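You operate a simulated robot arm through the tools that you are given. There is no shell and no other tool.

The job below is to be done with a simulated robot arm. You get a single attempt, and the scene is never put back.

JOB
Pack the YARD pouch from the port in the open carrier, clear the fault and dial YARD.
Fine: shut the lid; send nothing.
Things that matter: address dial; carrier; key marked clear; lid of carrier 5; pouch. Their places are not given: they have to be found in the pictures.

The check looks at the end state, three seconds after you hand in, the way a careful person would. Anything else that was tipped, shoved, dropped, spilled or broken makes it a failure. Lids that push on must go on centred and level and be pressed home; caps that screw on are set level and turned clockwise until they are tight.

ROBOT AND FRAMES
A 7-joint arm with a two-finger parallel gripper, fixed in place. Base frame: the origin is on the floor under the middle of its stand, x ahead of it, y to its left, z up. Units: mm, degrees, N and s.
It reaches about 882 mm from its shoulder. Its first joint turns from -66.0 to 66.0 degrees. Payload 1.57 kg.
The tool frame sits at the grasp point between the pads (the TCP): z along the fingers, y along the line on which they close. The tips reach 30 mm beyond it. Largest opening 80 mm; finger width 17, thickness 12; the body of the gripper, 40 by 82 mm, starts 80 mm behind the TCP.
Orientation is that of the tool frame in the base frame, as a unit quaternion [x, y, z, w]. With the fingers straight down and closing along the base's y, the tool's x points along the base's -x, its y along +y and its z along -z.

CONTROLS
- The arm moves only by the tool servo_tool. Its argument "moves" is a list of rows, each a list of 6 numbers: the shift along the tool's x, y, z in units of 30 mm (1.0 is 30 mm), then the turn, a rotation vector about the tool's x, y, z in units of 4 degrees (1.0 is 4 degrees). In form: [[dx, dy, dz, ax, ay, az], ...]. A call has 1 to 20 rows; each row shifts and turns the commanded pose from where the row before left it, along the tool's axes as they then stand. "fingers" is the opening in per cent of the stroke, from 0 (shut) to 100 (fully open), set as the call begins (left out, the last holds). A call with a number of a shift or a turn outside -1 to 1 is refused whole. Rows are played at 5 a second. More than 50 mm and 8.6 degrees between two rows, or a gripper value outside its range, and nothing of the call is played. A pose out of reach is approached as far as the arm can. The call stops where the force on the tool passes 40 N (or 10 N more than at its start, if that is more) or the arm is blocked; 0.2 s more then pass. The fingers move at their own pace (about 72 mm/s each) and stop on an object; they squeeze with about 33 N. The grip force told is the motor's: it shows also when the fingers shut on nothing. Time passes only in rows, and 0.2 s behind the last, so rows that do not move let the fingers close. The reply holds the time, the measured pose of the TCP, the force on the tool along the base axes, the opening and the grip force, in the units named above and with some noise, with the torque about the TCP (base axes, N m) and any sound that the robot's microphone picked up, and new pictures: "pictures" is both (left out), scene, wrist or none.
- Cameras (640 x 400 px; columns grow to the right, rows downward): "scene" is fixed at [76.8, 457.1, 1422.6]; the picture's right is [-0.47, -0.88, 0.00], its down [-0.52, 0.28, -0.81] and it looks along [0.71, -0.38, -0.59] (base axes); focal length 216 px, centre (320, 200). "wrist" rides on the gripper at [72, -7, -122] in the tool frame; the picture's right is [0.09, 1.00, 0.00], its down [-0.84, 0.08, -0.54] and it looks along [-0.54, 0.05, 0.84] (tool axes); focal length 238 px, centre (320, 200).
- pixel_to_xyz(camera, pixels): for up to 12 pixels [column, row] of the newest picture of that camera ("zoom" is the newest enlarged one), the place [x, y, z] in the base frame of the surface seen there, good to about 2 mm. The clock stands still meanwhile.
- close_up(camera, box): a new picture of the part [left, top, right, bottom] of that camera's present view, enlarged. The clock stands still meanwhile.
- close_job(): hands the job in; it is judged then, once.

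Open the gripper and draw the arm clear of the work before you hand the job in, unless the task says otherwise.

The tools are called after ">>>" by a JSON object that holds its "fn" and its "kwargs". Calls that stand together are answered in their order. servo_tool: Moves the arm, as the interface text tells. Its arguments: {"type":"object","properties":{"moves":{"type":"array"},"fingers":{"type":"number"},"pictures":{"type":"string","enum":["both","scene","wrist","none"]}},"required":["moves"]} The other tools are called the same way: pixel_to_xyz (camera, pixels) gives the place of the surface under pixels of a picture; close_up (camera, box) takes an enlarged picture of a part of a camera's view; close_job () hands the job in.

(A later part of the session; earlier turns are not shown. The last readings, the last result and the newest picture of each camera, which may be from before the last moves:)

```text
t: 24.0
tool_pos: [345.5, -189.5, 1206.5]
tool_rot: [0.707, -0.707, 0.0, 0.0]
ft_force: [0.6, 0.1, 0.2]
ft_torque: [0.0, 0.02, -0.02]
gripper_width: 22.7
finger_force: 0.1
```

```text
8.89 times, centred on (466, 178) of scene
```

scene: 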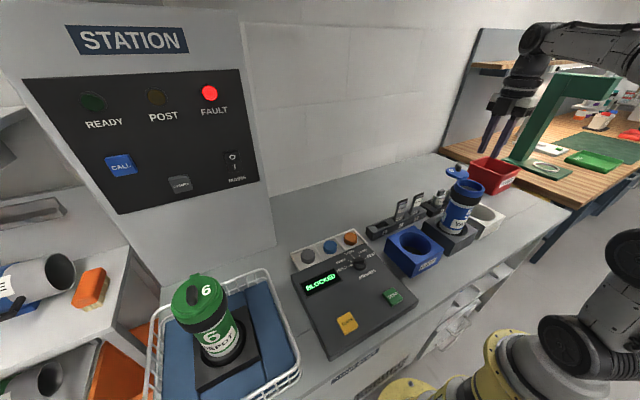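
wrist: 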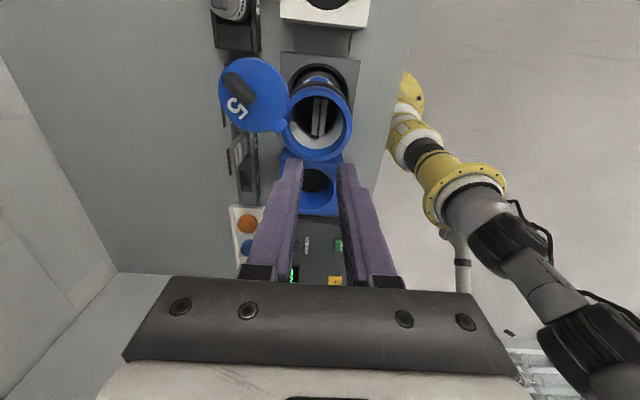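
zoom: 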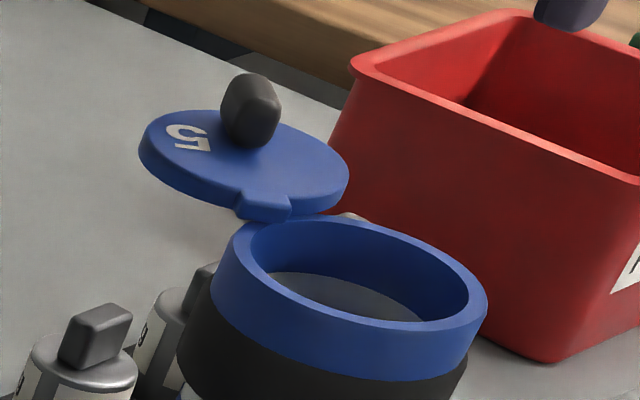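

The pouch stands inside the carrier and the mouth is clear. I measure the lid disc, tab, knob and pouch top before swinging the lid.

>>> {"fn": "pixel_to_xyz", "kwargs": {"camera": "zoom", "pixels": [[145, 150], [170, 118], [300, 135], [344, 170], [200, 185], [240, 195], [268, 200], [285, 205], [232, 82], [265, 78], [275, 110], [228, 120]]}}

>>> {"fn": "pixel_to_xyz", "kwargs": {"camera": "wrist", "pixels": [[320, 120], [232, 78], [240, 87], [250, 96], [222, 100], [248, 58], [284, 80], [262, 128], [280, 124], [285, 122], [278, 130], [289, 126]]}}

```text
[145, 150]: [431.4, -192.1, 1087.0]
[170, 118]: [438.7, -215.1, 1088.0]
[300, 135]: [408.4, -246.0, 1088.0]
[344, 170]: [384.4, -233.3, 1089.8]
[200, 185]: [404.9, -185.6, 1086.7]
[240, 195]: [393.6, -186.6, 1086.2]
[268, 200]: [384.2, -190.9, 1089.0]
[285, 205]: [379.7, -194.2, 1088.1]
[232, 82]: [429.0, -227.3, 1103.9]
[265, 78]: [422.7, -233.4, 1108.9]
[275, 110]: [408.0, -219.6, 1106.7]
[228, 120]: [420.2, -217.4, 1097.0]
```

```text
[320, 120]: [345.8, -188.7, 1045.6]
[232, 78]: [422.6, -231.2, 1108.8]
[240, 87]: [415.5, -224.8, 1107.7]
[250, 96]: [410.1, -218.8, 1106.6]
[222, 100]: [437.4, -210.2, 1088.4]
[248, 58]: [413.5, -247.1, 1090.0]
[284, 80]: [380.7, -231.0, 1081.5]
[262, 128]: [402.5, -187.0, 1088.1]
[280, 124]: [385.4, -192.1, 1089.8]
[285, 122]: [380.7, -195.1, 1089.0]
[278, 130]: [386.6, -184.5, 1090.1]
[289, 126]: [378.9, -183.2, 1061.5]
```

The knob runs radially, from about (408,-215) to (430,-235), top z 1108, and the pin is near (384.5,-189.5). I will cage the knob loosely between the fingers and swing it clockwise about the pin, so first I turn the gripper another -43.5° here in the air.

>>> {"fn": "servo_tool", "kwargs": {"moves": [[0, 0, 0, 0, 0, -1], [0, 0, 0, 0, 0, -1], [0, 0, 0, 0, 0, -1], [0, 0, 0, 0, 0, -1], [0, 0, 0, 0, 0, -1], [0, 0, 0, 0, 0, -1], [0, 0, 0, 0, 0, -1], [0, 0, 0, 0, 0, -1], [0, 0, 0, 0, 0, -1], [0, 0, 0, 0, 0, -1], [0, 0, 0, 0, 0, -0.88], [0, 0, 0, 0, 0, 0], [0, 0, 0, 0, 0, 0]], "pictures": "both"}}

```text
t: 26.8
tool_pos: [346.5, -190.4, 1205.7]
tool_rot: [0.919, -0.394, 0.001, 0.001]
ft_force: [0.1, 0.3, 0.2]
ft_torque: [-0.04, 0.02, -0.02]
gripper_width: 22.5
finger_force: 0.0
```

scene: 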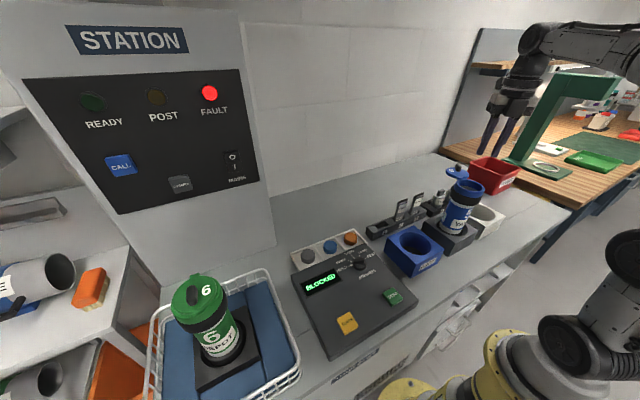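
wrist: 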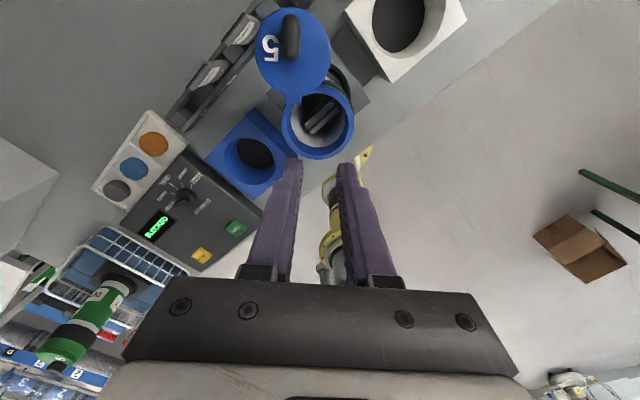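

The orientation is reached and the knob now points straight down the picture at (290,37). I move above the knob centre (419,-225), staying high.

>>> {"fn": "servo_tool", "kwargs": {"moves": [[0.834, -0.318, 0, 0, 0, 0], [0.834, -0.318, 0, 0, 0, 0], [0.834, -0.318, 0, 0, 0, 0], [0, 0, 0.8, 0, 0, 0], [0, 0, 0, 0, 0, 0], [0, 0, 0, 0, 0, 0]], "pictures": "both"}}

>>> {"fn": "close_up", "kwargs": {"camera": "wrist", "box": [240, 80, 400, 240]}}

```text
t: 28.2
tool_pos: [419.2, -224.3, 1182.3]
tool_rot: [0.919, -0.395, 0.001, -0.001]
ft_force: [0.5, 0.4, -0.3]
ft_torque: [-0.03, -0.02, 0.0]
gripper_width: 22.4
finger_force: 0.0
```

scene: 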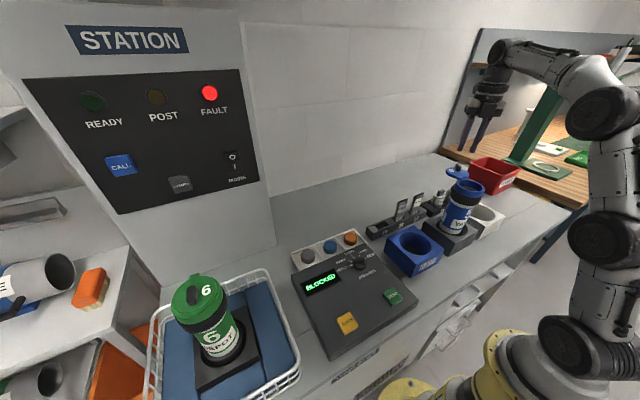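
wrist: 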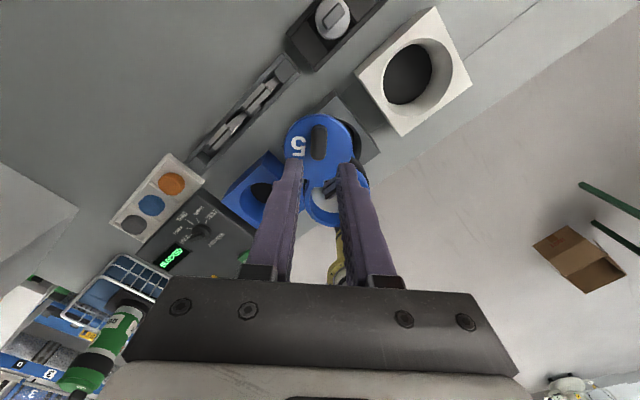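

```text
2.50 times, centred on (320, 160) of wrist
```

zoom: 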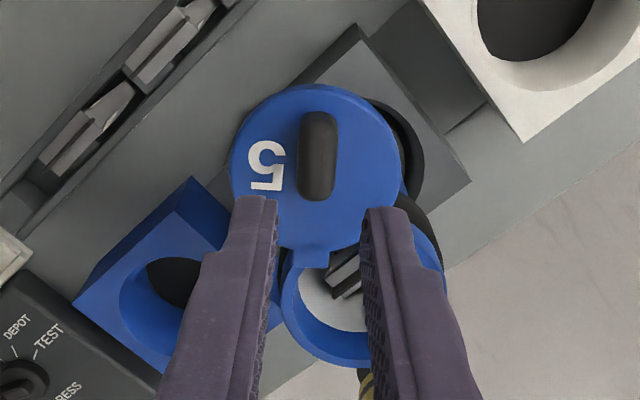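

The knob sits between the fingers at (319,142) in the wrist picture. I measure the knob's top and sides from this closer view.

>>> {"fn": "pixel_to_xyz", "kwargs": {"camera": "zoom", "pixels": [[318, 118], [318, 150], [318, 180], [318, 195], [304, 150], [332, 150], [311, 250], [310, 262], [240, 165], [392, 165], [315, 92], [350, 230]]}}

```text
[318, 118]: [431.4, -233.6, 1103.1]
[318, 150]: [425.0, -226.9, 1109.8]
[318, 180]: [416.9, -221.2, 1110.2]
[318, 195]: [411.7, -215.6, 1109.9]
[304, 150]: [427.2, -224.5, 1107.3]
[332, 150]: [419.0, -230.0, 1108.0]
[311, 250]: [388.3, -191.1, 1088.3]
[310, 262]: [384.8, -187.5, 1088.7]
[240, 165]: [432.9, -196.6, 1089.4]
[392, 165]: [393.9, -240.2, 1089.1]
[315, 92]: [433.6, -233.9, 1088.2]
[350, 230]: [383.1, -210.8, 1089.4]
```

The knob is about 11.5 mm wide, its top at z 1110, centred within about 1.5 mm of the tool axis. I descend 59 mm so the tips stop about 4 mm above the lid's plate.

>>> {"fn": "servo_tool", "kwargs": {"moves": [[0, -0.03, 0.5, 0, 0, 0], [0, 0, 0.5, 0, 0, 0], [0, 0, 0.5, 0, 0, 0], [0, 0, 0.3, 0, 0, 0], [0, 0, 0.15, 0, 0, 0], [0, 0, 0, 0, 0, 0]], "pictures": "both"}}

>>> {"fn": "close_up", "kwargs": {"camera": "wrist", "box": [240, 80, 400, 240]}}

>>> {"fn": "close_up", "kwargs": {"camera": "scene", "box": [420, 120, 510, 210]}}

```text
t: 29.6
tool_pos: [419.7, -224.2, 1123.2]
tool_rot: [0.919, -0.395, 0.0, -0.001]
ft_force: [0.0, 0.2, 0.9]
ft_torque: [0.04, -0.02, -0.04]
gripper_width: 22.4
finger_force: 0.0
```

scene: 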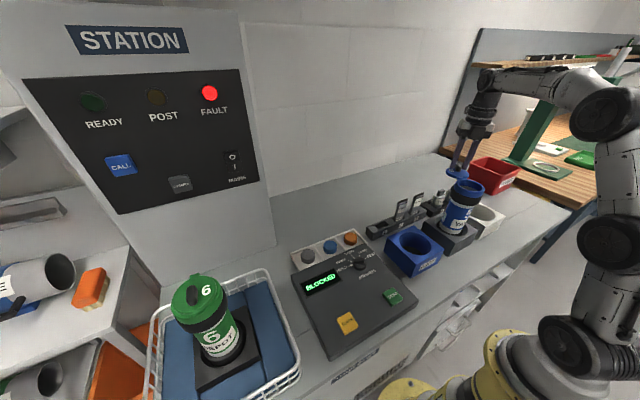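
wrist: 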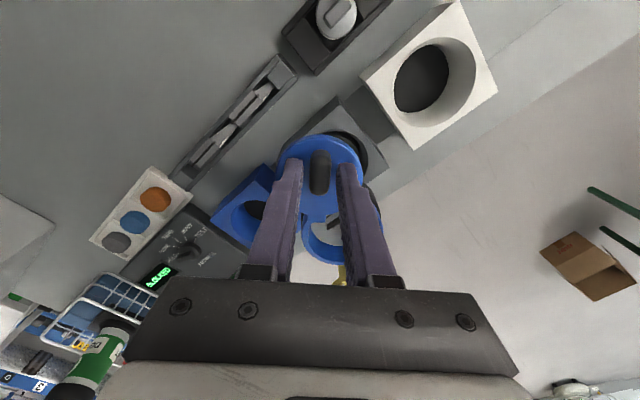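

```text
2.50 times, centred on (320, 160) of wrist
```

zoom: 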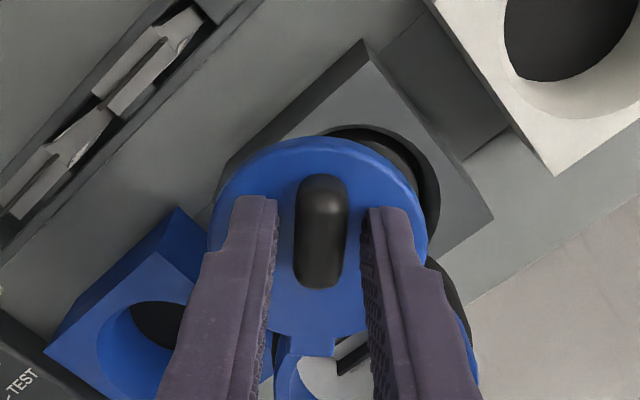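

```text
4.44 times, centred on (465, 165) of scene
```

zoom: 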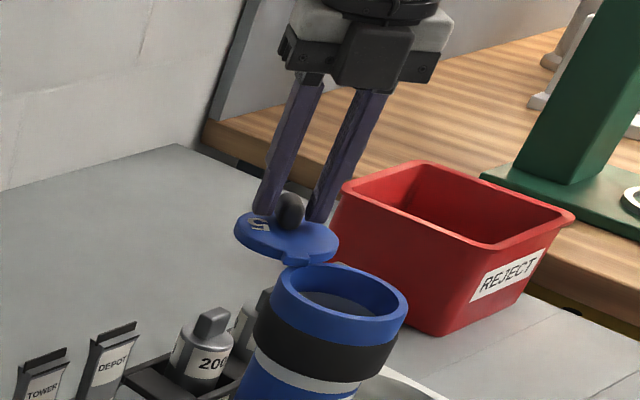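

The fingers straddle the knob with a gap on both sides. I narrow to about 19 mm and start swinging clockwise about the pin: 8 rows of 4° with the matching arc shift, then check.

>>> {"fn": "servo_tool", "kwargs": {"moves": [[0, 0, 0, 0, 0, 0], [-0.0005, 0.115, 0, 0, 0, 1], [-0.0005, 0.115, 0, 0, 0, 1], [-0.0005, 0.115, 0, 0, 0, 1], [-0.0005, 0.115, 0, 0, 0, 1], [-0.0005, 0.115, 0, 0, 0, 1], [-0.0005, 0.115, 0, 0, 0, 1], [-0.0005, 0.115, 0, 0, 0, 1], [-0.0005, 0.115, 0, 0, 0, 1], [0, 0, 0, 0, 0, 0]], "fingers": 24, "pictures": "both"}}

>>> {"fn": "close_up", "kwargs": {"camera": "wrist", "box": [240, 80, 400, 240]}}

>>> {"fn": "close_up", "kwargs": {"camera": "scene", "box": [420, 120, 510, 210]}}

```text
t: 31.8
tool_pos: [395.0, -237.6, 1122.9]
tool_rot: [0.774, -0.634, 0.0, -0.001]
ft_force: [0.5, 0.1, 0.0]
ft_torque: [0.03, 0.0, 0.03]
gripper_width: 19.2
finger_force: 0.1
```

scene: 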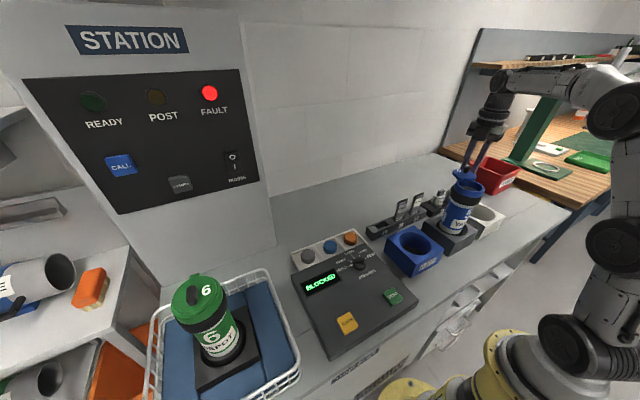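
wrist: 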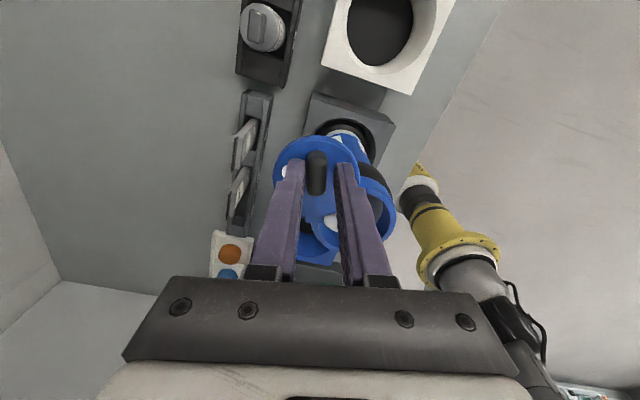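

```text
2.50 times, centred on (320, 160) of wrist
```

zoom: 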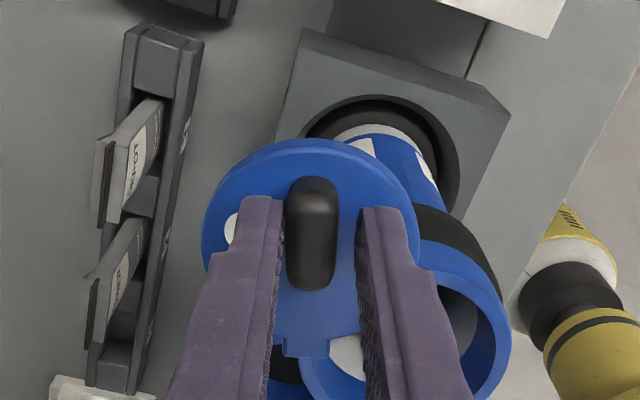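

```text
4.44 times, centred on (465, 165) of scene
```

zoom: 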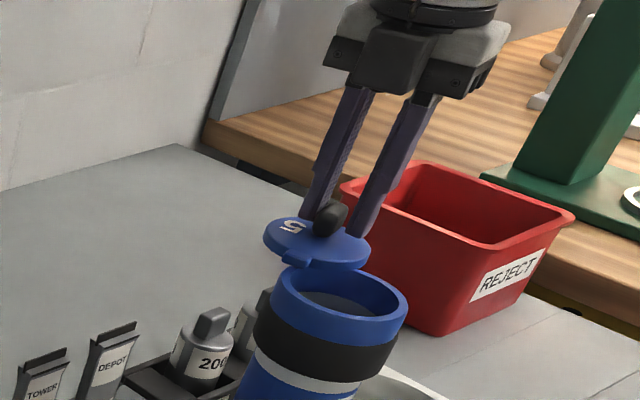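

The lid swings with the left finger pushing the knob and nothing else moves (force near 0). I continue 14 more rows.

>>> {"fn": "servo_tool", "kwargs": {"moves": [[-0.0005, 0.115, 0, 0, 0, 1], [-0.0005, 0.115, 0, 0, 0, 1], [-0.0005, 0.115, 0, 0, 0, 1], [-0.0005, 0.115, 0, 0, 0, 1], [-0.0005, 0.115, 0, 0, 0, 1], [-0.0005, 0.115, 0, 0, 0, 1], [-0.0005, 0.115, 0, 0, 0, 1], [-0.0005, 0.115, 0, 0, 0, 1], [-0.0005, 0.115, 0, 0, 0, 1], [-0.0005, 0.115, 0, 0, 0, 1], [-0.0005, 0.115, 0, 0, 0, 1], [-0.0005, 0.115, 0, 0, 0, 1], [-0.0005, 0.115, 0, 0, 0, 1], [-0.0005, 0.115, 0, 0, 0, 1], [0, 0, 0, 0, 0, 0]], "pictures": "both"}}

>>> {"fn": "close_up", "kwargs": {"camera": "wrist", "box": [240, 80, 400, 240]}}

>>> {"fn": "close_up", "kwargs": {"camera": "scene", "box": [420, 120, 510, 210]}}

```text
t: 35.0
tool_pos: [350.1, -226.5, 1123.7]
tool_rot: [-0.386, 0.922, 0.0, 0.0]
ft_force: [0.5, -0.7, -0.1]
ft_torque: [-0.01, 0.0, 0.0]
gripper_width: 19.2
finger_force: 0.0
```

scene: 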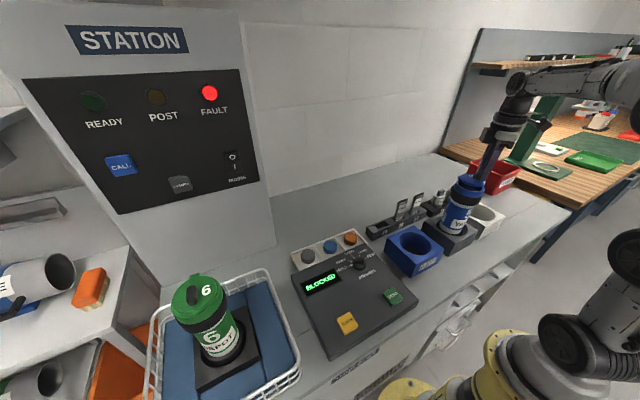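
wrist: 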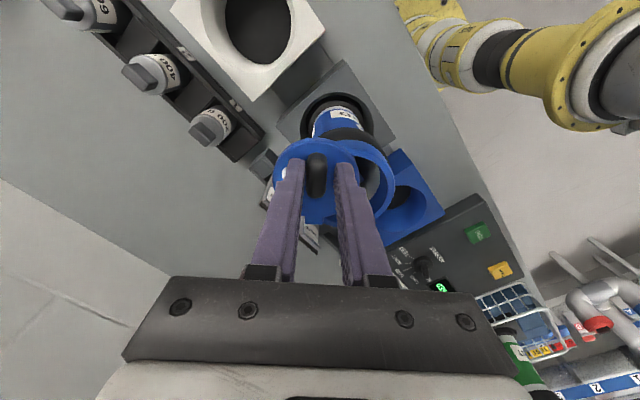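

```text
2.50 times, centred on (320, 160) of wrist
```

zoom: 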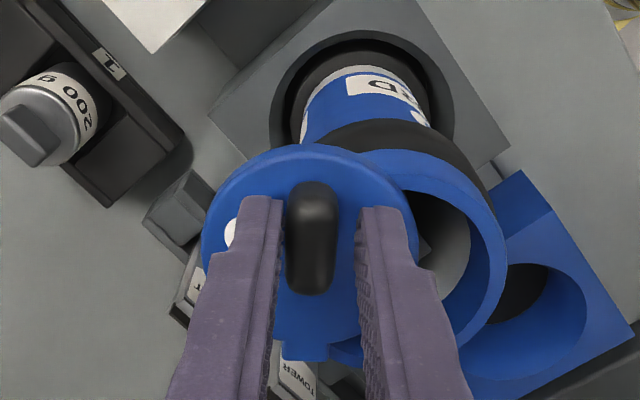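

```text
4.44 times, centred on (465, 165) of scene
```

zoom: 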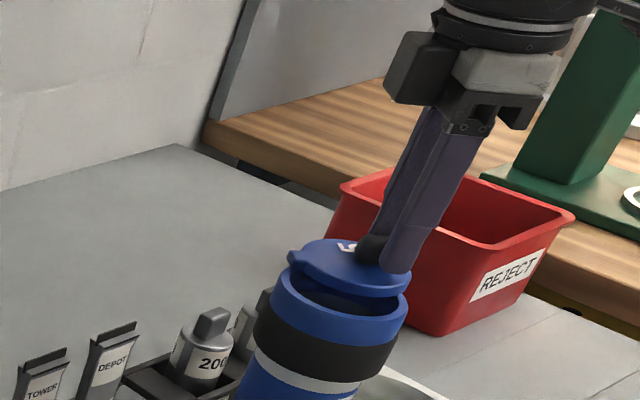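

The lid is about two-thirds round with force still near 0. I continue 10 more rows (40°), leaving the last few degrees for a check.

>>> {"fn": "servo_tool", "kwargs": {"moves": [[-0.0005, 0.115, 0, 0, 0, 1], [-0.0005, 0.115, 0, 0, 0, 1], [-0.0005, 0.115, 0, 0, 0, 1], [-0.0005, 0.115, 0, 0, 0, 1], [-0.0005, 0.115, 0, 0, 0, 1], [-0.0005, 0.115, 0, 0, 0, 1], [-0.0005, 0.115, 0, 0, 0, 1], [-0.0005, 0.115, 0, 0, 0, 1], [-0.0005, 0.115, 0, 0, 0, 1], [-0.0005, 0.115, 0, 0, 0, 1], [0, 0, 0, 0, 0, 0]], "pictures": "both"}}

>>> {"fn": "close_up", "kwargs": {"camera": "wrist", "box": [240, 80, 400, 240]}}

>>> {"fn": "close_up", "kwargs": {"camera": "scene", "box": [420, 120, 510, 210]}}

```text
t: 37.4
tool_pos: [334.3, -196.4, 1123.4]
tool_rot: [-0.048, 0.999, 0.0, 0.0]
ft_force: [0.2, -0.8, 0.8]
ft_torque: [0.02, -0.02, 0.01]
gripper_width: 19.2
finger_force: 0.1
```

scene: 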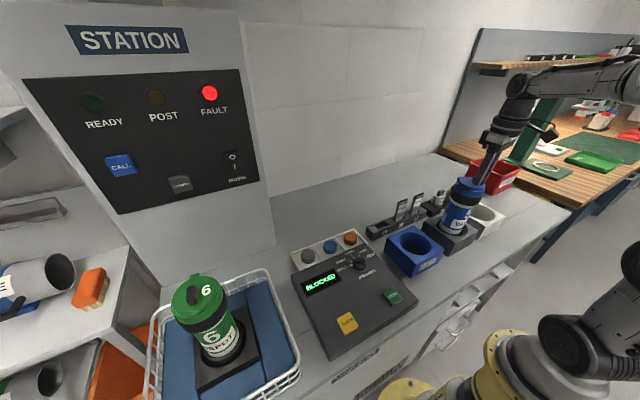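
wrist: 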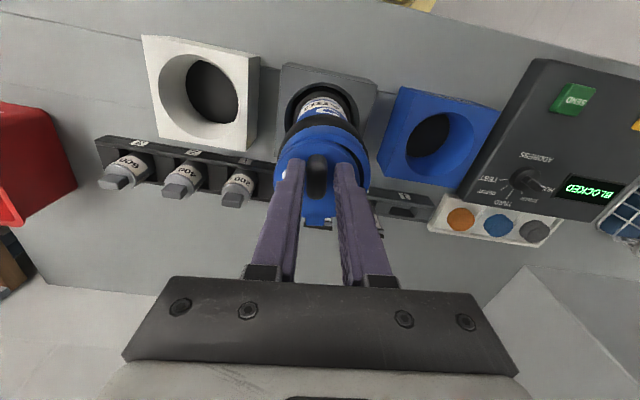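

```text
2.50 times, centred on (320, 160) of wrist
```

zoom: 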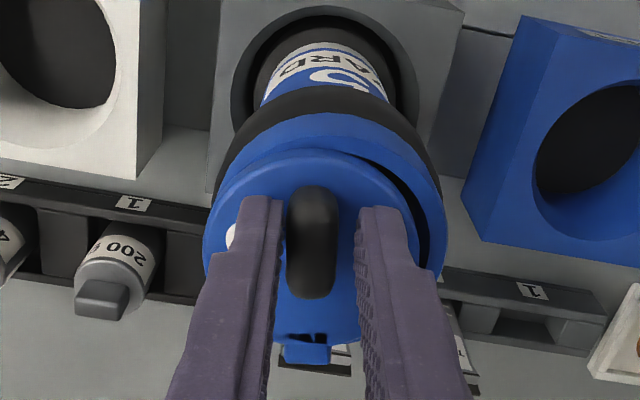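

```text
4.44 times, centred on (465, 165) of scene
```

zoom: 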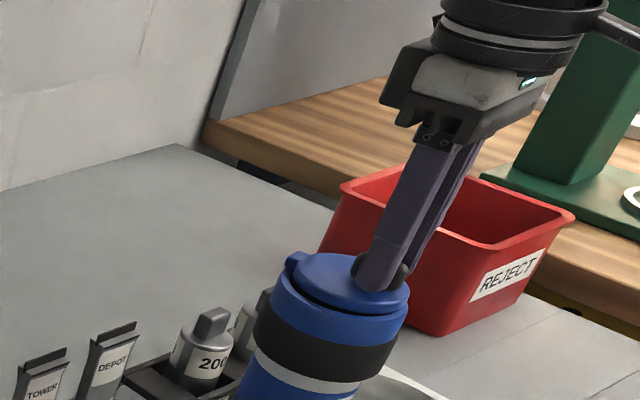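

The lid now nearly covers the mouth with a thin dark crescent left on the right. I continue 2 more rows and look again.

>>> {"fn": "servo_tool", "kwargs": {"moves": [[-0.0005, 0.115, 0, 0, 0, 1], [-0.0005, 0.0575, 0, 0, 0, 0.5], [0, 0, 0, 0, 0, 0]], "pictures": "both"}}

>>> {"fn": "close_up", "kwargs": {"camera": "wrist", "box": [240, 80, 400, 240]}}

>>> {"fn": "close_up", "kwargs": {"camera": "scene", "box": [430, 155, 502, 200]}}

```text
t: 38.2
tool_pos: [334.7, -190.0, 1123.5]
tool_rot: [0.004, 1.0, -0.001, 0.0]
ft_force: [-0.7, 0.1, 0.7]
ft_torque: [-0.02, -0.03, 0.0]
gripper_width: 19.1
finger_force: 0.1
```

scene: 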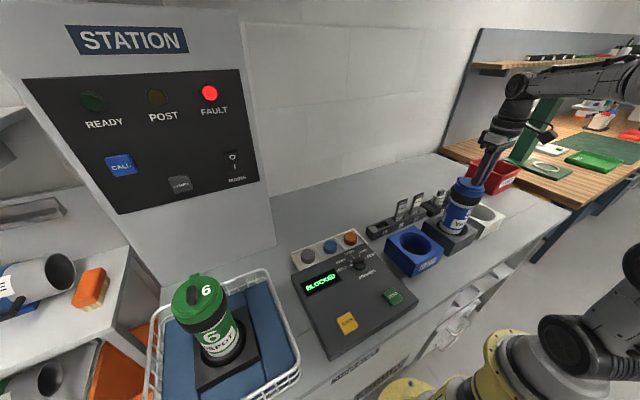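
wrist: 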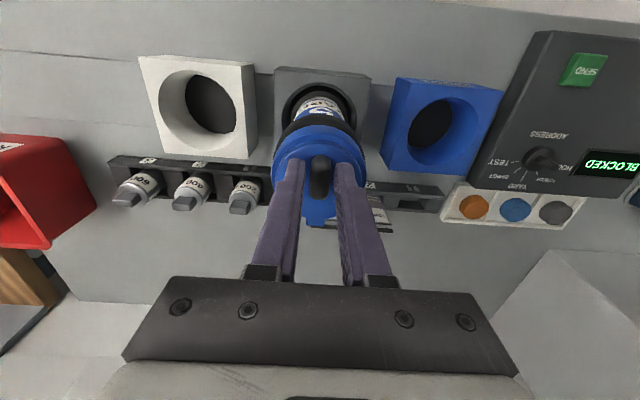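

```text
2.50 times, centred on (320, 160) of wrist
```

zoom: 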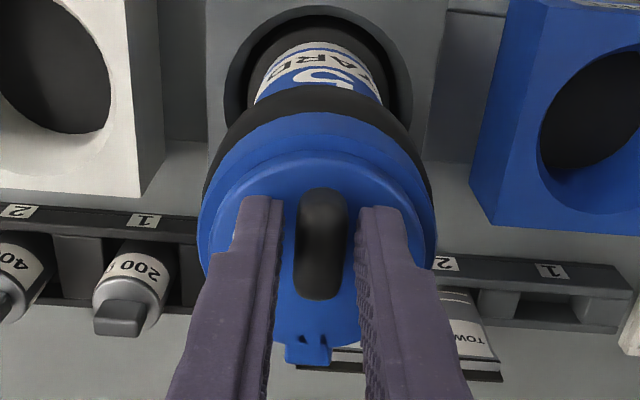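

```text
8.89 times, centred on (466, 178) of scene
```

zoom: 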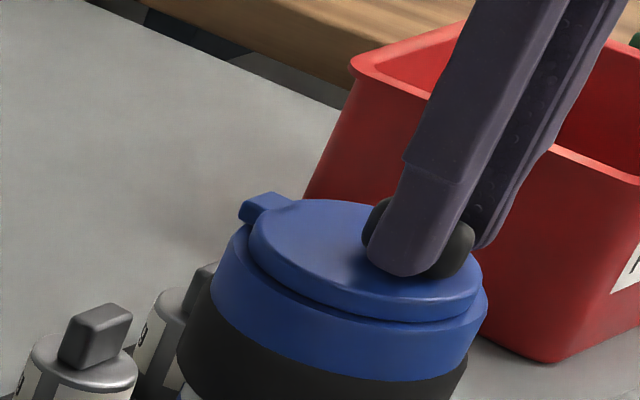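

The lid seems to cover the mouth, and the knob now stands free between the pads, with no force. I measure the lid's edge and the rim to see whether it is centred and level.

>>> {"fn": "pixel_to_xyz", "kwargs": {"camera": "zoom", "pixels": [[255, 235], [275, 265], [330, 302], [400, 315], [470, 285], [300, 202], [260, 212], [264, 200], [250, 210], [480, 295], [222, 275], [320, 250]]}}

>>> {"fn": "pixel_to_xyz", "kwargs": {"camera": "wrist", "pixels": [[320, 142], [283, 170], [357, 170], [315, 218], [305, 225], [330, 225], [320, 165], [320, 175], [318, 190], [320, 130]]}}

```text
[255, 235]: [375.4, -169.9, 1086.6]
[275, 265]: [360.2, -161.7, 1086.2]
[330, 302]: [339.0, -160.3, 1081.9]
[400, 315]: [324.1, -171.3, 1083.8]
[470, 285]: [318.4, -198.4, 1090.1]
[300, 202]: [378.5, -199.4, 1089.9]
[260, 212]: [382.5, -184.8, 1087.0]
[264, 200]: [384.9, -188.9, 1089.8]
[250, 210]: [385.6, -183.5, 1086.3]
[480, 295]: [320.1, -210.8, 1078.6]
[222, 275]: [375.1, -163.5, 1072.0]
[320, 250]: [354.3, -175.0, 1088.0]
```

```text
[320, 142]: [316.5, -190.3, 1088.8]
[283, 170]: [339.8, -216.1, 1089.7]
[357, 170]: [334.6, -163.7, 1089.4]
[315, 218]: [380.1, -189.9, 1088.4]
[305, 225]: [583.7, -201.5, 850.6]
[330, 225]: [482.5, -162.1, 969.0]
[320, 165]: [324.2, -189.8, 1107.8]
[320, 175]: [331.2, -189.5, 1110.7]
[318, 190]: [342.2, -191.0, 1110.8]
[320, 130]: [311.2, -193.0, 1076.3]
```

The lid is centred over the mouth (front edge x 316.5, y about -190) at z 1089. I compare with the closed green carrier's lid and rim heights to see whether a shut lid sits lower.

>>> {"fn": "close_up", "kwargs": {"camera": "scene", "box": [165, 265, 225, 325]}}

```text
6.67 times, centred on (195, 295) of scene
```

zoom: 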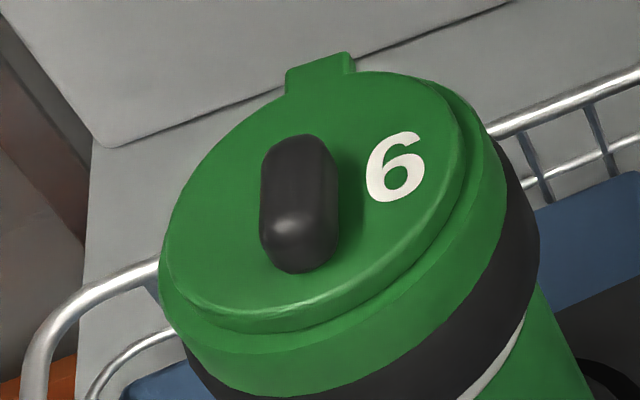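

>>> {"fn": "pixel_to_xyz", "kwargs": {"camera": "zoom", "pixels": [[230, 270], [190, 200], [300, 95], [430, 110], [400, 240], [350, 290], [200, 345], [300, 345], [400, 285], [475, 170], [320, 70], [300, 150]]}}

```text
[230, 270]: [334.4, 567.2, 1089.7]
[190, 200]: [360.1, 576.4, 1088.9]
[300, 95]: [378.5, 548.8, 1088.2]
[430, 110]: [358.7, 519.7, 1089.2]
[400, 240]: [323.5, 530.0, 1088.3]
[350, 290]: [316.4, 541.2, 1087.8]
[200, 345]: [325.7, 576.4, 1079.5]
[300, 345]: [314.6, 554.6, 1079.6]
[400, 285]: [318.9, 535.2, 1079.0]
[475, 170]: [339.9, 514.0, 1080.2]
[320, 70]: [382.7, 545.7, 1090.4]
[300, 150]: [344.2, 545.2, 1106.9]
```

The green carrier's shut lid has the same heights (lid top 1089, rim 1080), so lid 5 is at the right level. I raise the fingers off the knob to get a clear view and check how well it is centred.

>>> {"fn": "servo_tool", "kwargs": {"moves": [[0, 0, -0.5, 0, 0, 0], [0, 0, -0.8, 0, 0, 0], [0, 0, -1, 0, 0, 0], [1, 0, -0.7, 0, 0, 0], [0, 0, 0, 0, 0, 0], [0, 0, 0, 0, 0, 0]], "pictures": "both"}}

>>> {"fn": "close_up", "kwargs": {"camera": "wrist", "box": [270, 110, 370, 210]}}

>>> {"fn": "close_up", "kwargs": {"camera": "scene", "box": [430, 155, 502, 200]}}

```text
t: 39.6
tool_pos: [303.0, -188.9, 1213.1]
tool_rot: [0.005, 1.0, -0.001, 0.0]
ft_force: [-0.3, 0.2, -0.4]
ft_torque: [0.01, 0.04, -0.01]
gripper_width: 19.1
finger_force: 0.1
```

scene: 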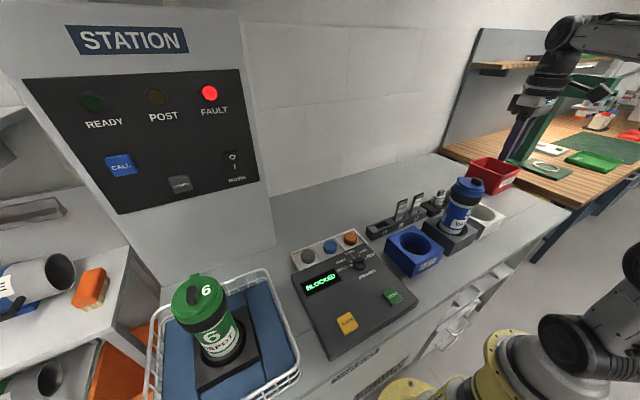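
wrist: 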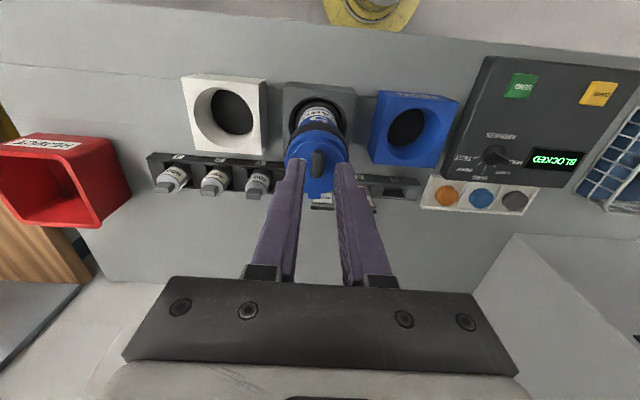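

```text
4.00 times, centred on (320, 160) of wrist
```

zoom: 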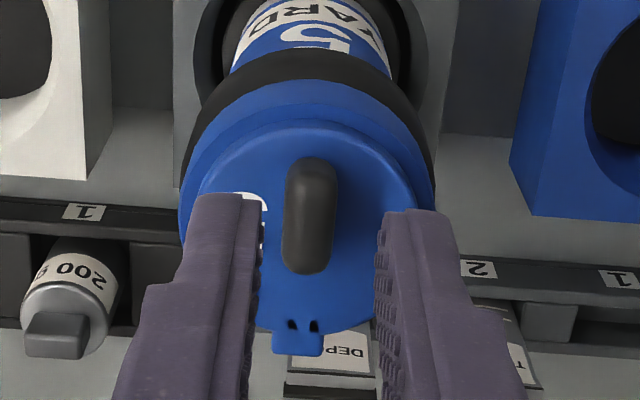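

```text
8.89 times, centred on (466, 178) of scene
```

zoom: 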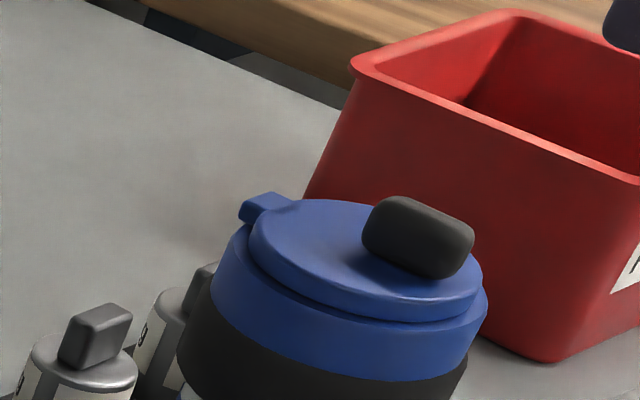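

The lid is concentric with the collar (equal margins of about 18 zoom pixels left and right) and flat, so it is shut. Next I cross to the CLEAR key at (259,288.5), staying high, with the fingers closed.

>>> {"fn": "servo_tool", "kwargs": {"moves": [[0.092, 0.995, 0, 0, 0, 0], [0.092, 0.995, 0, 0, 0, 0], [0.092, 0.995, 0, 0, 0, 0], [0.092, 0.995, 0, 0, 0, 0], [0.092, 0.995, 0, 0, 0, 0], [0.092, 0.995, 0, 0, 0, 0], [0.092, 0.995, 0, 0, 0, 0], [0.092, 0.995, 0, 0, 0, 0], [0.092, 0.995, 0, 0, 0, 0], [0.092, 0.995, 0, 0, 0, 0], [0.092, 0.995, 0, 0, 0, 0], [0.092, 0.995, 0, 0, 0, 0], [0.092, 0.995, 0, 0, 0, 0], [0.092, 0.995, 0, 0, 0, 0], [0.092, 0.995, 0, 0, 0, 0], [0.092, 0.995, 0, 0, 0, 0], [0, 0, 0, 0, 0, 0], [0, 0, 0, 0, 0, 0]], "fingers": 0, "pictures": "both"}}

```text
t: 43.4
tool_pos: [264.0, 289.4, 1213.8]
tool_rot: [0.005, 1.0, 0.0, 0.0]
ft_force: [-0.3, 0.3, 0.2]
ft_torque: [0.04, 0.02, -0.03]
gripper_width: 0.1
finger_force: 20.8
```

scene: 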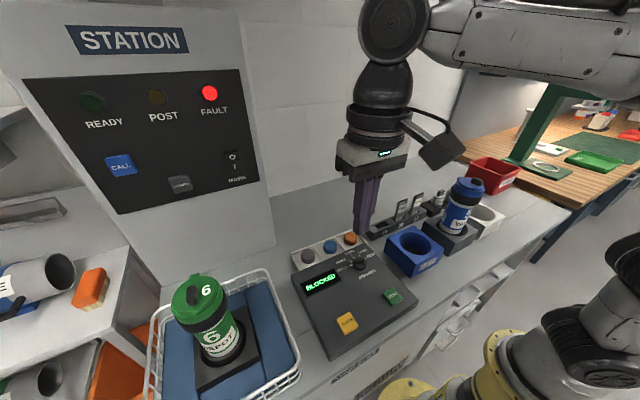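
wrist: 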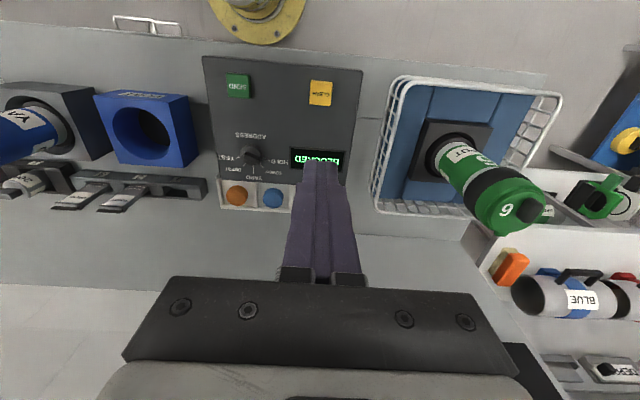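

The CLEAR key is at (321,93) in the wrist picture, with the basket well to the right. I measure the key's corners and centre, and also the dial, from here.

>>> {"fn": "close_up", "kwargs": {"camera": "wrist", "box": [200, 50, 380, 190]}}

>>> {"fn": "pixel_to_xyz", "kwargs": {"camera": "wrist", "pixels": [[320, 93], [311, 83], [330, 83], [311, 102], [330, 102], [237, 84], [252, 153], [243, 148], [262, 160], [250, 142], [390, 140], [400, 90]]}}

```text
2.86 times, centred on (290, 120) of wrist
```

zoom: 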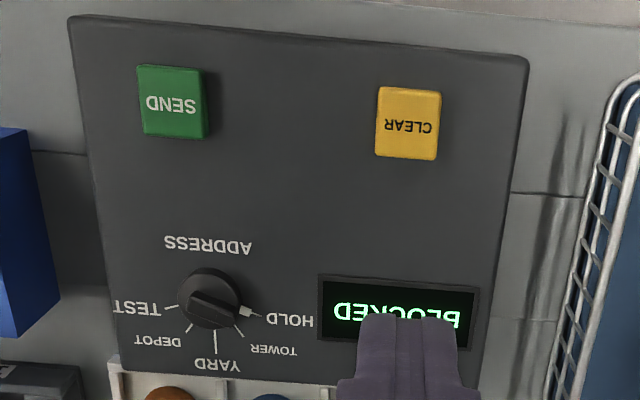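

```text
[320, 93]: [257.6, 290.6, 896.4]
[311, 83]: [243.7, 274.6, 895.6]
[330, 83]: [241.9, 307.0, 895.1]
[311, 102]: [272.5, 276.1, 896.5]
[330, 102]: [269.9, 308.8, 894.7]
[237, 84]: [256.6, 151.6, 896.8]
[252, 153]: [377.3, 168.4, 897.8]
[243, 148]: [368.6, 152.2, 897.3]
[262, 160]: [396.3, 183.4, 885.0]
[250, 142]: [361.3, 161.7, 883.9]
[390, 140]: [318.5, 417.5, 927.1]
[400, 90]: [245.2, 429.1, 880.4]
```

The key's centre is at (258,290) with its top at z 896. I move above it and descend to about 14 mm over the key.

>>> {"fn": "servo_tool", "kwargs": {"moves": [[0.2, 0.02, 0.5, 0, 0, 0], [0, 0, 1, 0, 0, 0], [0, 0, 1, 0, 0, 0], [0, 0, 1, 0, 0, 0], [0, 0, 1, 0, 0, 0], [0, 0, 1, 0, 0, 0], [0, 0, 1, 0, 0, 0], [0, 0, 1, 0, 0, 0], [0, 0, 1, 0, 0, 0], [0, 0, 0.5, 0, 0, 0], [0, 0, 0, 0, 0, 0], [0, 0, 0, 0, 0, 0]], "pictures": "both"}}

>>> {"fn": "close_up", "kwargs": {"camera": "scene", "box": [290, 230, 430, 360]}}

```text
t: 46.0
tool_pos: [257.1, 288.6, 941.5]
tool_rot: [0.005, 1.0, 0.0, 0.0]
ft_force: [1.0, -0.2, -0.9]
ft_torque: [0.04, 0.0, -0.01]
gripper_width: 0.1
finger_force: 21.3
```

scene: 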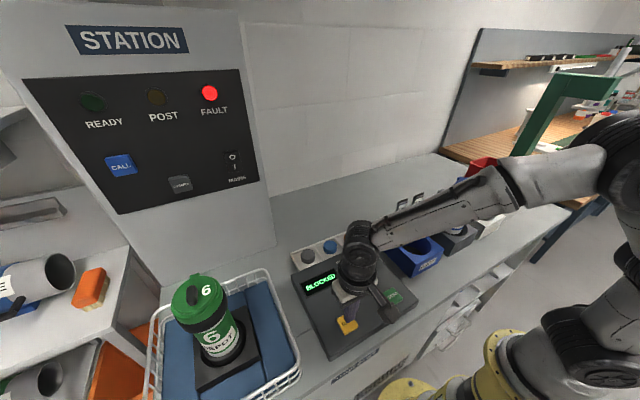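
wrist: 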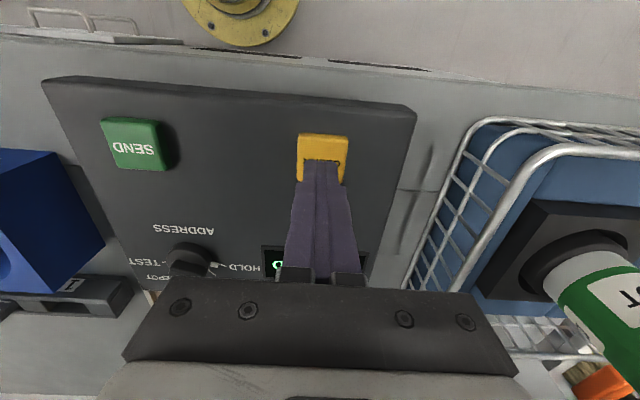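

```text
3.08 times, centred on (360, 295) of scene
```

zoom: 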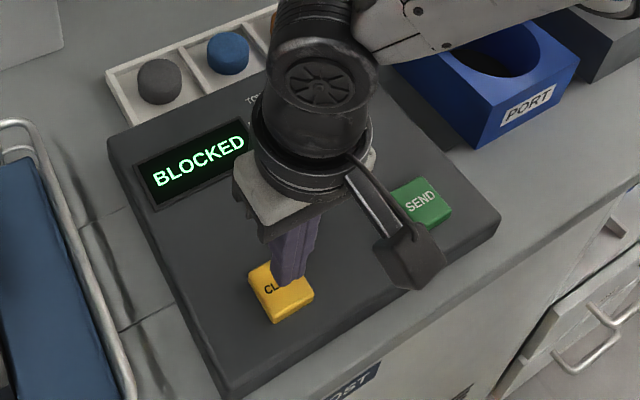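

The fingertips are over the middle of the key. I lower 12 mm and then press in small steps.

>>> {"fn": "servo_tool", "kwargs": {"moves": [[0, 0, 0.2, 0, 0, 0], [0, 0, 0.2, 0, 0, 0], [0, 0, 0.1, 0, 0, 0], [0, 0, 0.07, 0, 0, 0], [0, 0, 0.05, 0, 0, 0], [0, 0, 0, 0, 0, 0]], "pictures": "both"}}

```text
t: 47.4
tool_pos: [257.2, 289.7, 925.5]
tool_rot: [0.004, 1.0, 0.0, 0.0]
ft_force: [-0.2, 0.0, 0.9]
ft_torque: [0.0, -0.01, 0.01]
gripper_width: 0.1
finger_force: 22.0
```

scene: 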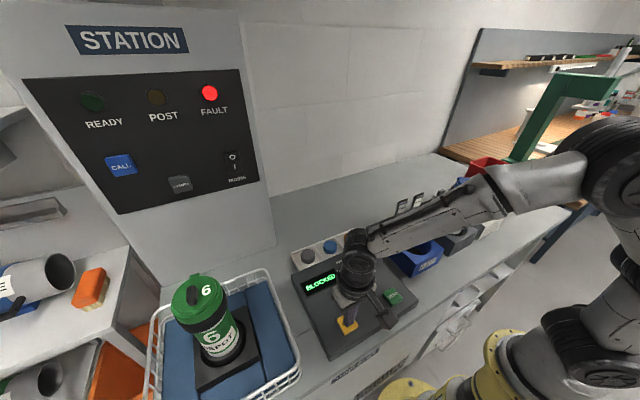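
wrist: 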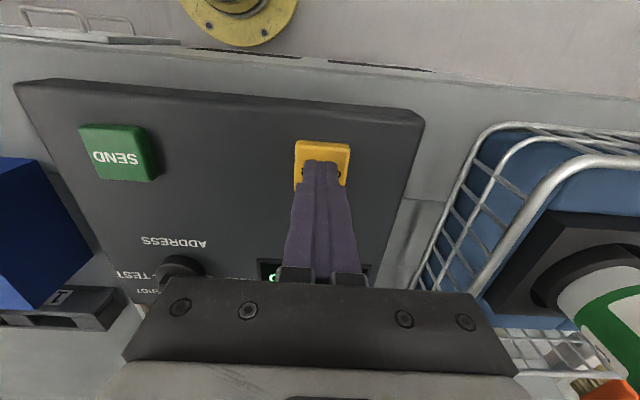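

The tips are right at the key's top (z 895.5) with no force yet. I press on in 1.5 mm steps.

>>> {"fn": "servo_tool", "kwargs": {"moves": [[0, 0, 0.05, 0, 0, 0], [0, 0, 0.05, 0, 0, 0], [0, 0, 0.05, 0, 0, 0], [0, 0, 0, 0, 0, 0]], "pictures": "scene"}}

```text
t: 48.4
tool_pos: [256.7, 289.1, 920.2]
tool_rot: [0.004, 1.0, 0.001, 0.0]
ft_force: [-0.9, 1.3, 3.6]
ft_torque: [-0.02, 0.03, -0.01]
gripper_width: 0.0
finger_force: 22.1
heard: click
```

scene: 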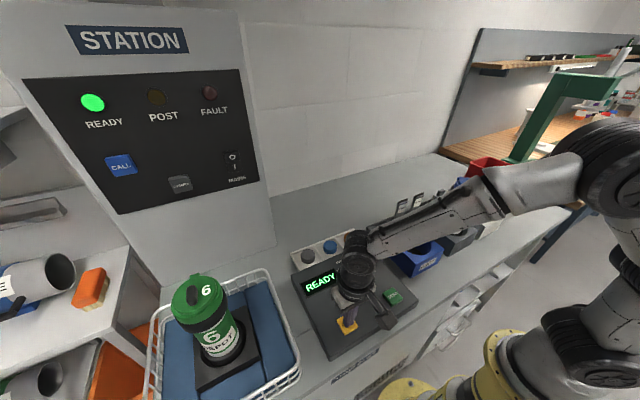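

A click was heard, the display shows READY and the FAULT lamp is off. I lift straight up and move toward the dial to look at it closely.

>>> {"fn": "servo_tool", "kwargs": {"moves": [[0, 0, -0.3, 0, 0, 0], [0, 0, -0.8, 0, 0, 0], [0, 0, -1, 0, 0, 0], [0, 0, -1, 0, 0, 0], [-0.3, -0.85, 0, 0, 0, 0], [-0.3, -0.85, 0, 0, 0, 0], [-0.3, -0.85, 0, 0, 0, 0], [-0.3, -0.85, 0, 0, 0, 0], [-0.25, -0.75, 0, 0, 0, 0], [0, 0, 0, 0, 0, 0], [0, 0, 0, 0, 0, 0]], "pictures": "both"}}

>>> {"fn": "close_up", "kwargs": {"camera": "wrist", "box": [260, 110, 400, 210]}}

```text
t: 50.8
tool_pos: [299.5, 164.4, 1014.4]
tool_rot: [0.004, 1.0, 0.0, 0.0]
ft_force: [-0.3, 0.3, 0.4]
ft_torque: [-0.03, -0.05, -0.01]
gripper_width: 0.0
finger_force: 21.1
```

scene: 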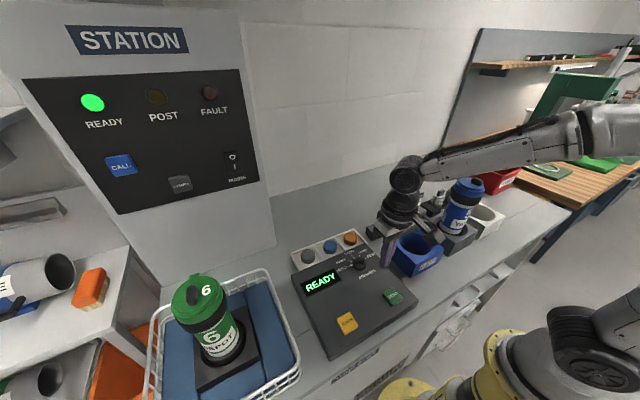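
wrist: 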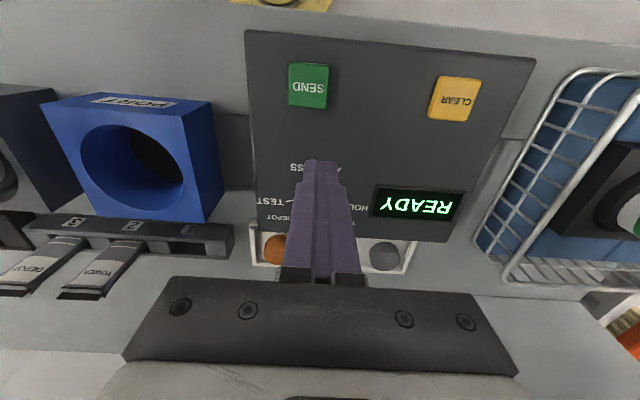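

```text
4.00 times, centred on (330, 160) of wrist
```

zoom: 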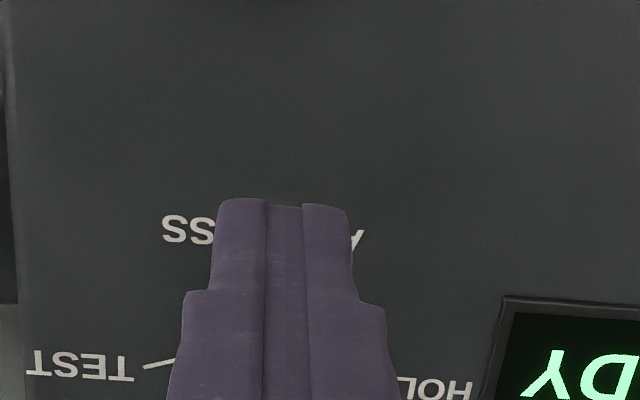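

The closed fingers hide the dial. I open them fully and step a little toward +x so the dial shows between them.

>>> {"fn": "servo_tool", "kwargs": {"moves": [[-0.7, 0, -0.5, 0, 0, 0], [-0.7, 0, 0, 0, 0, 0], [0, 0, 0, 0, 0, 0], [0, 0, 0, 0, 0, 0]], "fingers": 100, "pictures": "both"}}

>>> {"fn": "close_up", "kwargs": {"camera": "wrist", "box": [260, 110, 380, 200]}}

>>> {"fn": "close_up", "kwargs": {"camera": "scene", "box": [325, 235, 395, 285]}}

```text
t: 51.8
tool_pos: [341.4, 163.9, 1027.7]
tool_rot: [0.004, 1.0, 0.0, 0.0]
ft_force: [-0.2, 0.3, 0.0]
ft_torque: [-0.01, 0.01, -0.01]
gripper_width: 80.2
finger_force: 0.1
```

scene: 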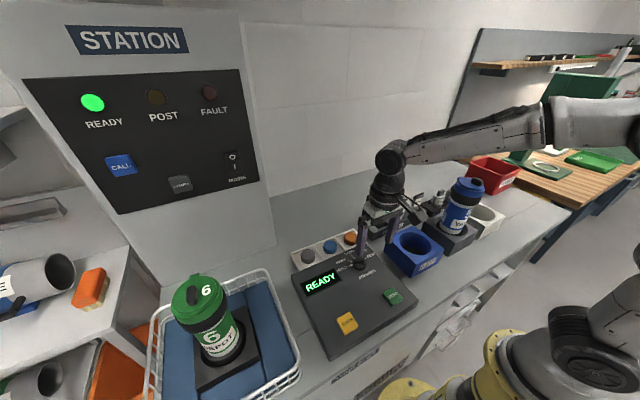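
wrist: 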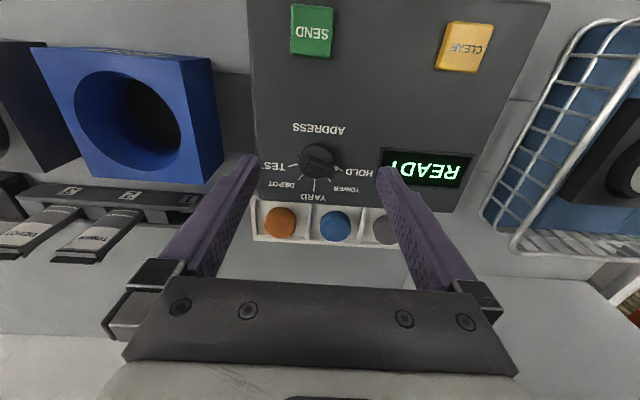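

```text
4.44 times, centred on (320, 155) of wrist
```

zoom: 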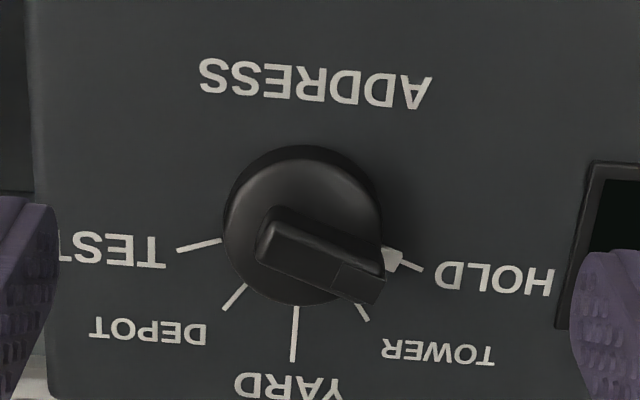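

```text
8.00 times, centred on (360, 260) of scene
```

zoom: 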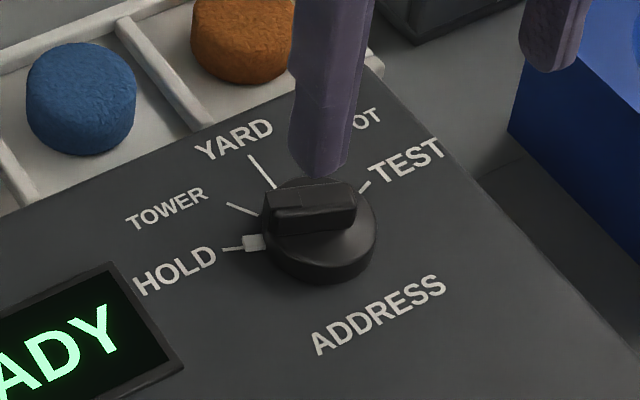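

The dial shows between the fingers at (317,160): a round base with a raised bar on top, a white pointer mark at HOLD. I measure the bar, the ticks and the disc.

>>> {"fn": "pixel_to_xyz", "kwargs": {"camera": "wrist", "pixels": [[308.5, 166], [314, 166], [320, 168], [326, 170.5], [331, 172.5], [288, 165.8], [298.6, 179.8], [313.7, 191.5], [330.8, 182], [343, 170.8], [315, 155], [314.6, 180]]}}

>>> {"fn": "pixel_to_xyz", "kwargs": {"camera": "zoom", "pixels": [[275, 205], [345, 195], [310, 205], [285, 225], [345, 215], [252, 243], [230, 248], [250, 160], [230, 207], [365, 190], [320, 255], [355, 240]]}}

```text
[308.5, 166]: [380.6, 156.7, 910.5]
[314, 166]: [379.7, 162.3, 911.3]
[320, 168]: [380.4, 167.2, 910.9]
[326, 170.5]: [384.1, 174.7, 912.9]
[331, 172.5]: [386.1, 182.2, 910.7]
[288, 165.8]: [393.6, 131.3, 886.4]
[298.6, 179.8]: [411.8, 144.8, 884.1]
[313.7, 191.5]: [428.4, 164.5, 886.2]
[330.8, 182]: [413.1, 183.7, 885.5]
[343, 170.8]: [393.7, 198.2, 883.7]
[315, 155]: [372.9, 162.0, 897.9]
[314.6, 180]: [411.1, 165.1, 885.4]
```

```text
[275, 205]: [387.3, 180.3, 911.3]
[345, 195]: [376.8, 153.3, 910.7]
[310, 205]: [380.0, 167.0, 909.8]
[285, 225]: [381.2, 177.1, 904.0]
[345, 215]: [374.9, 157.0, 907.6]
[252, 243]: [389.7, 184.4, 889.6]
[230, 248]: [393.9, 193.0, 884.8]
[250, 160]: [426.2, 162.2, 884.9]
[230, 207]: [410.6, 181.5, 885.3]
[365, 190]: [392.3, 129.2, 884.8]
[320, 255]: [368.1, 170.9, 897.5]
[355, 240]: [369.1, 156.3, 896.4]
```

The dial's axis is about (382.5,164.7); the bar is about 10 mm wide, 30 mm long, top z 911, pointing to HOLD 17.5° off +y; YARD lies straight along +x. I turn the gripper by -73° in the air so the pads close across the bar.

>>> {"fn": "servo_tool", "kwargs": {"moves": [[0, 0, 0, 0, 0, -1], [0, 0, 0, 0, 0, -1], [0, 0, 0, 0, 0, -1], [0, 0, 0, 0, 0, -1], [0, 0, 0, 0, 0, -1], [0, 0, 0, 0, 0, -1], [0, 0, 0, 0, 0, -1], [0, 0, 0, 0, 0, -1], [0, 0, 0, 0, 0, -1], [0, 0, 0, 0, 0, -1], [0, 0, 0, 0, 0, -1], [0, 0, 0, 0, 0, -1], [0, 0, 0, 0, 0, -1], [0, 0, 0, 0, 0, -1], [0, 0, 0, 0, 0, -1], [0, 0, 0, 0, 0, -1], [0, 0, 0, 0, 0, -1], [0, 0, 0, 0, 0, -1], [0, 0, 0, 0, 0, -0.3], [0, 0, 0, 0, 0, 0]], "fingers": 45, "pictures": "none"}}

```text
t: 56.0
tool_pos: [341.8, 163.9, 1028.1]
tool_rot: [-0.594, 0.805, 0.0, 0.0]
ft_force: [0.2, 0.2, -0.1]
ft_torque: [-0.01, 0.01, 0.01]
gripper_width: 35.7
finger_force: 0.0
```

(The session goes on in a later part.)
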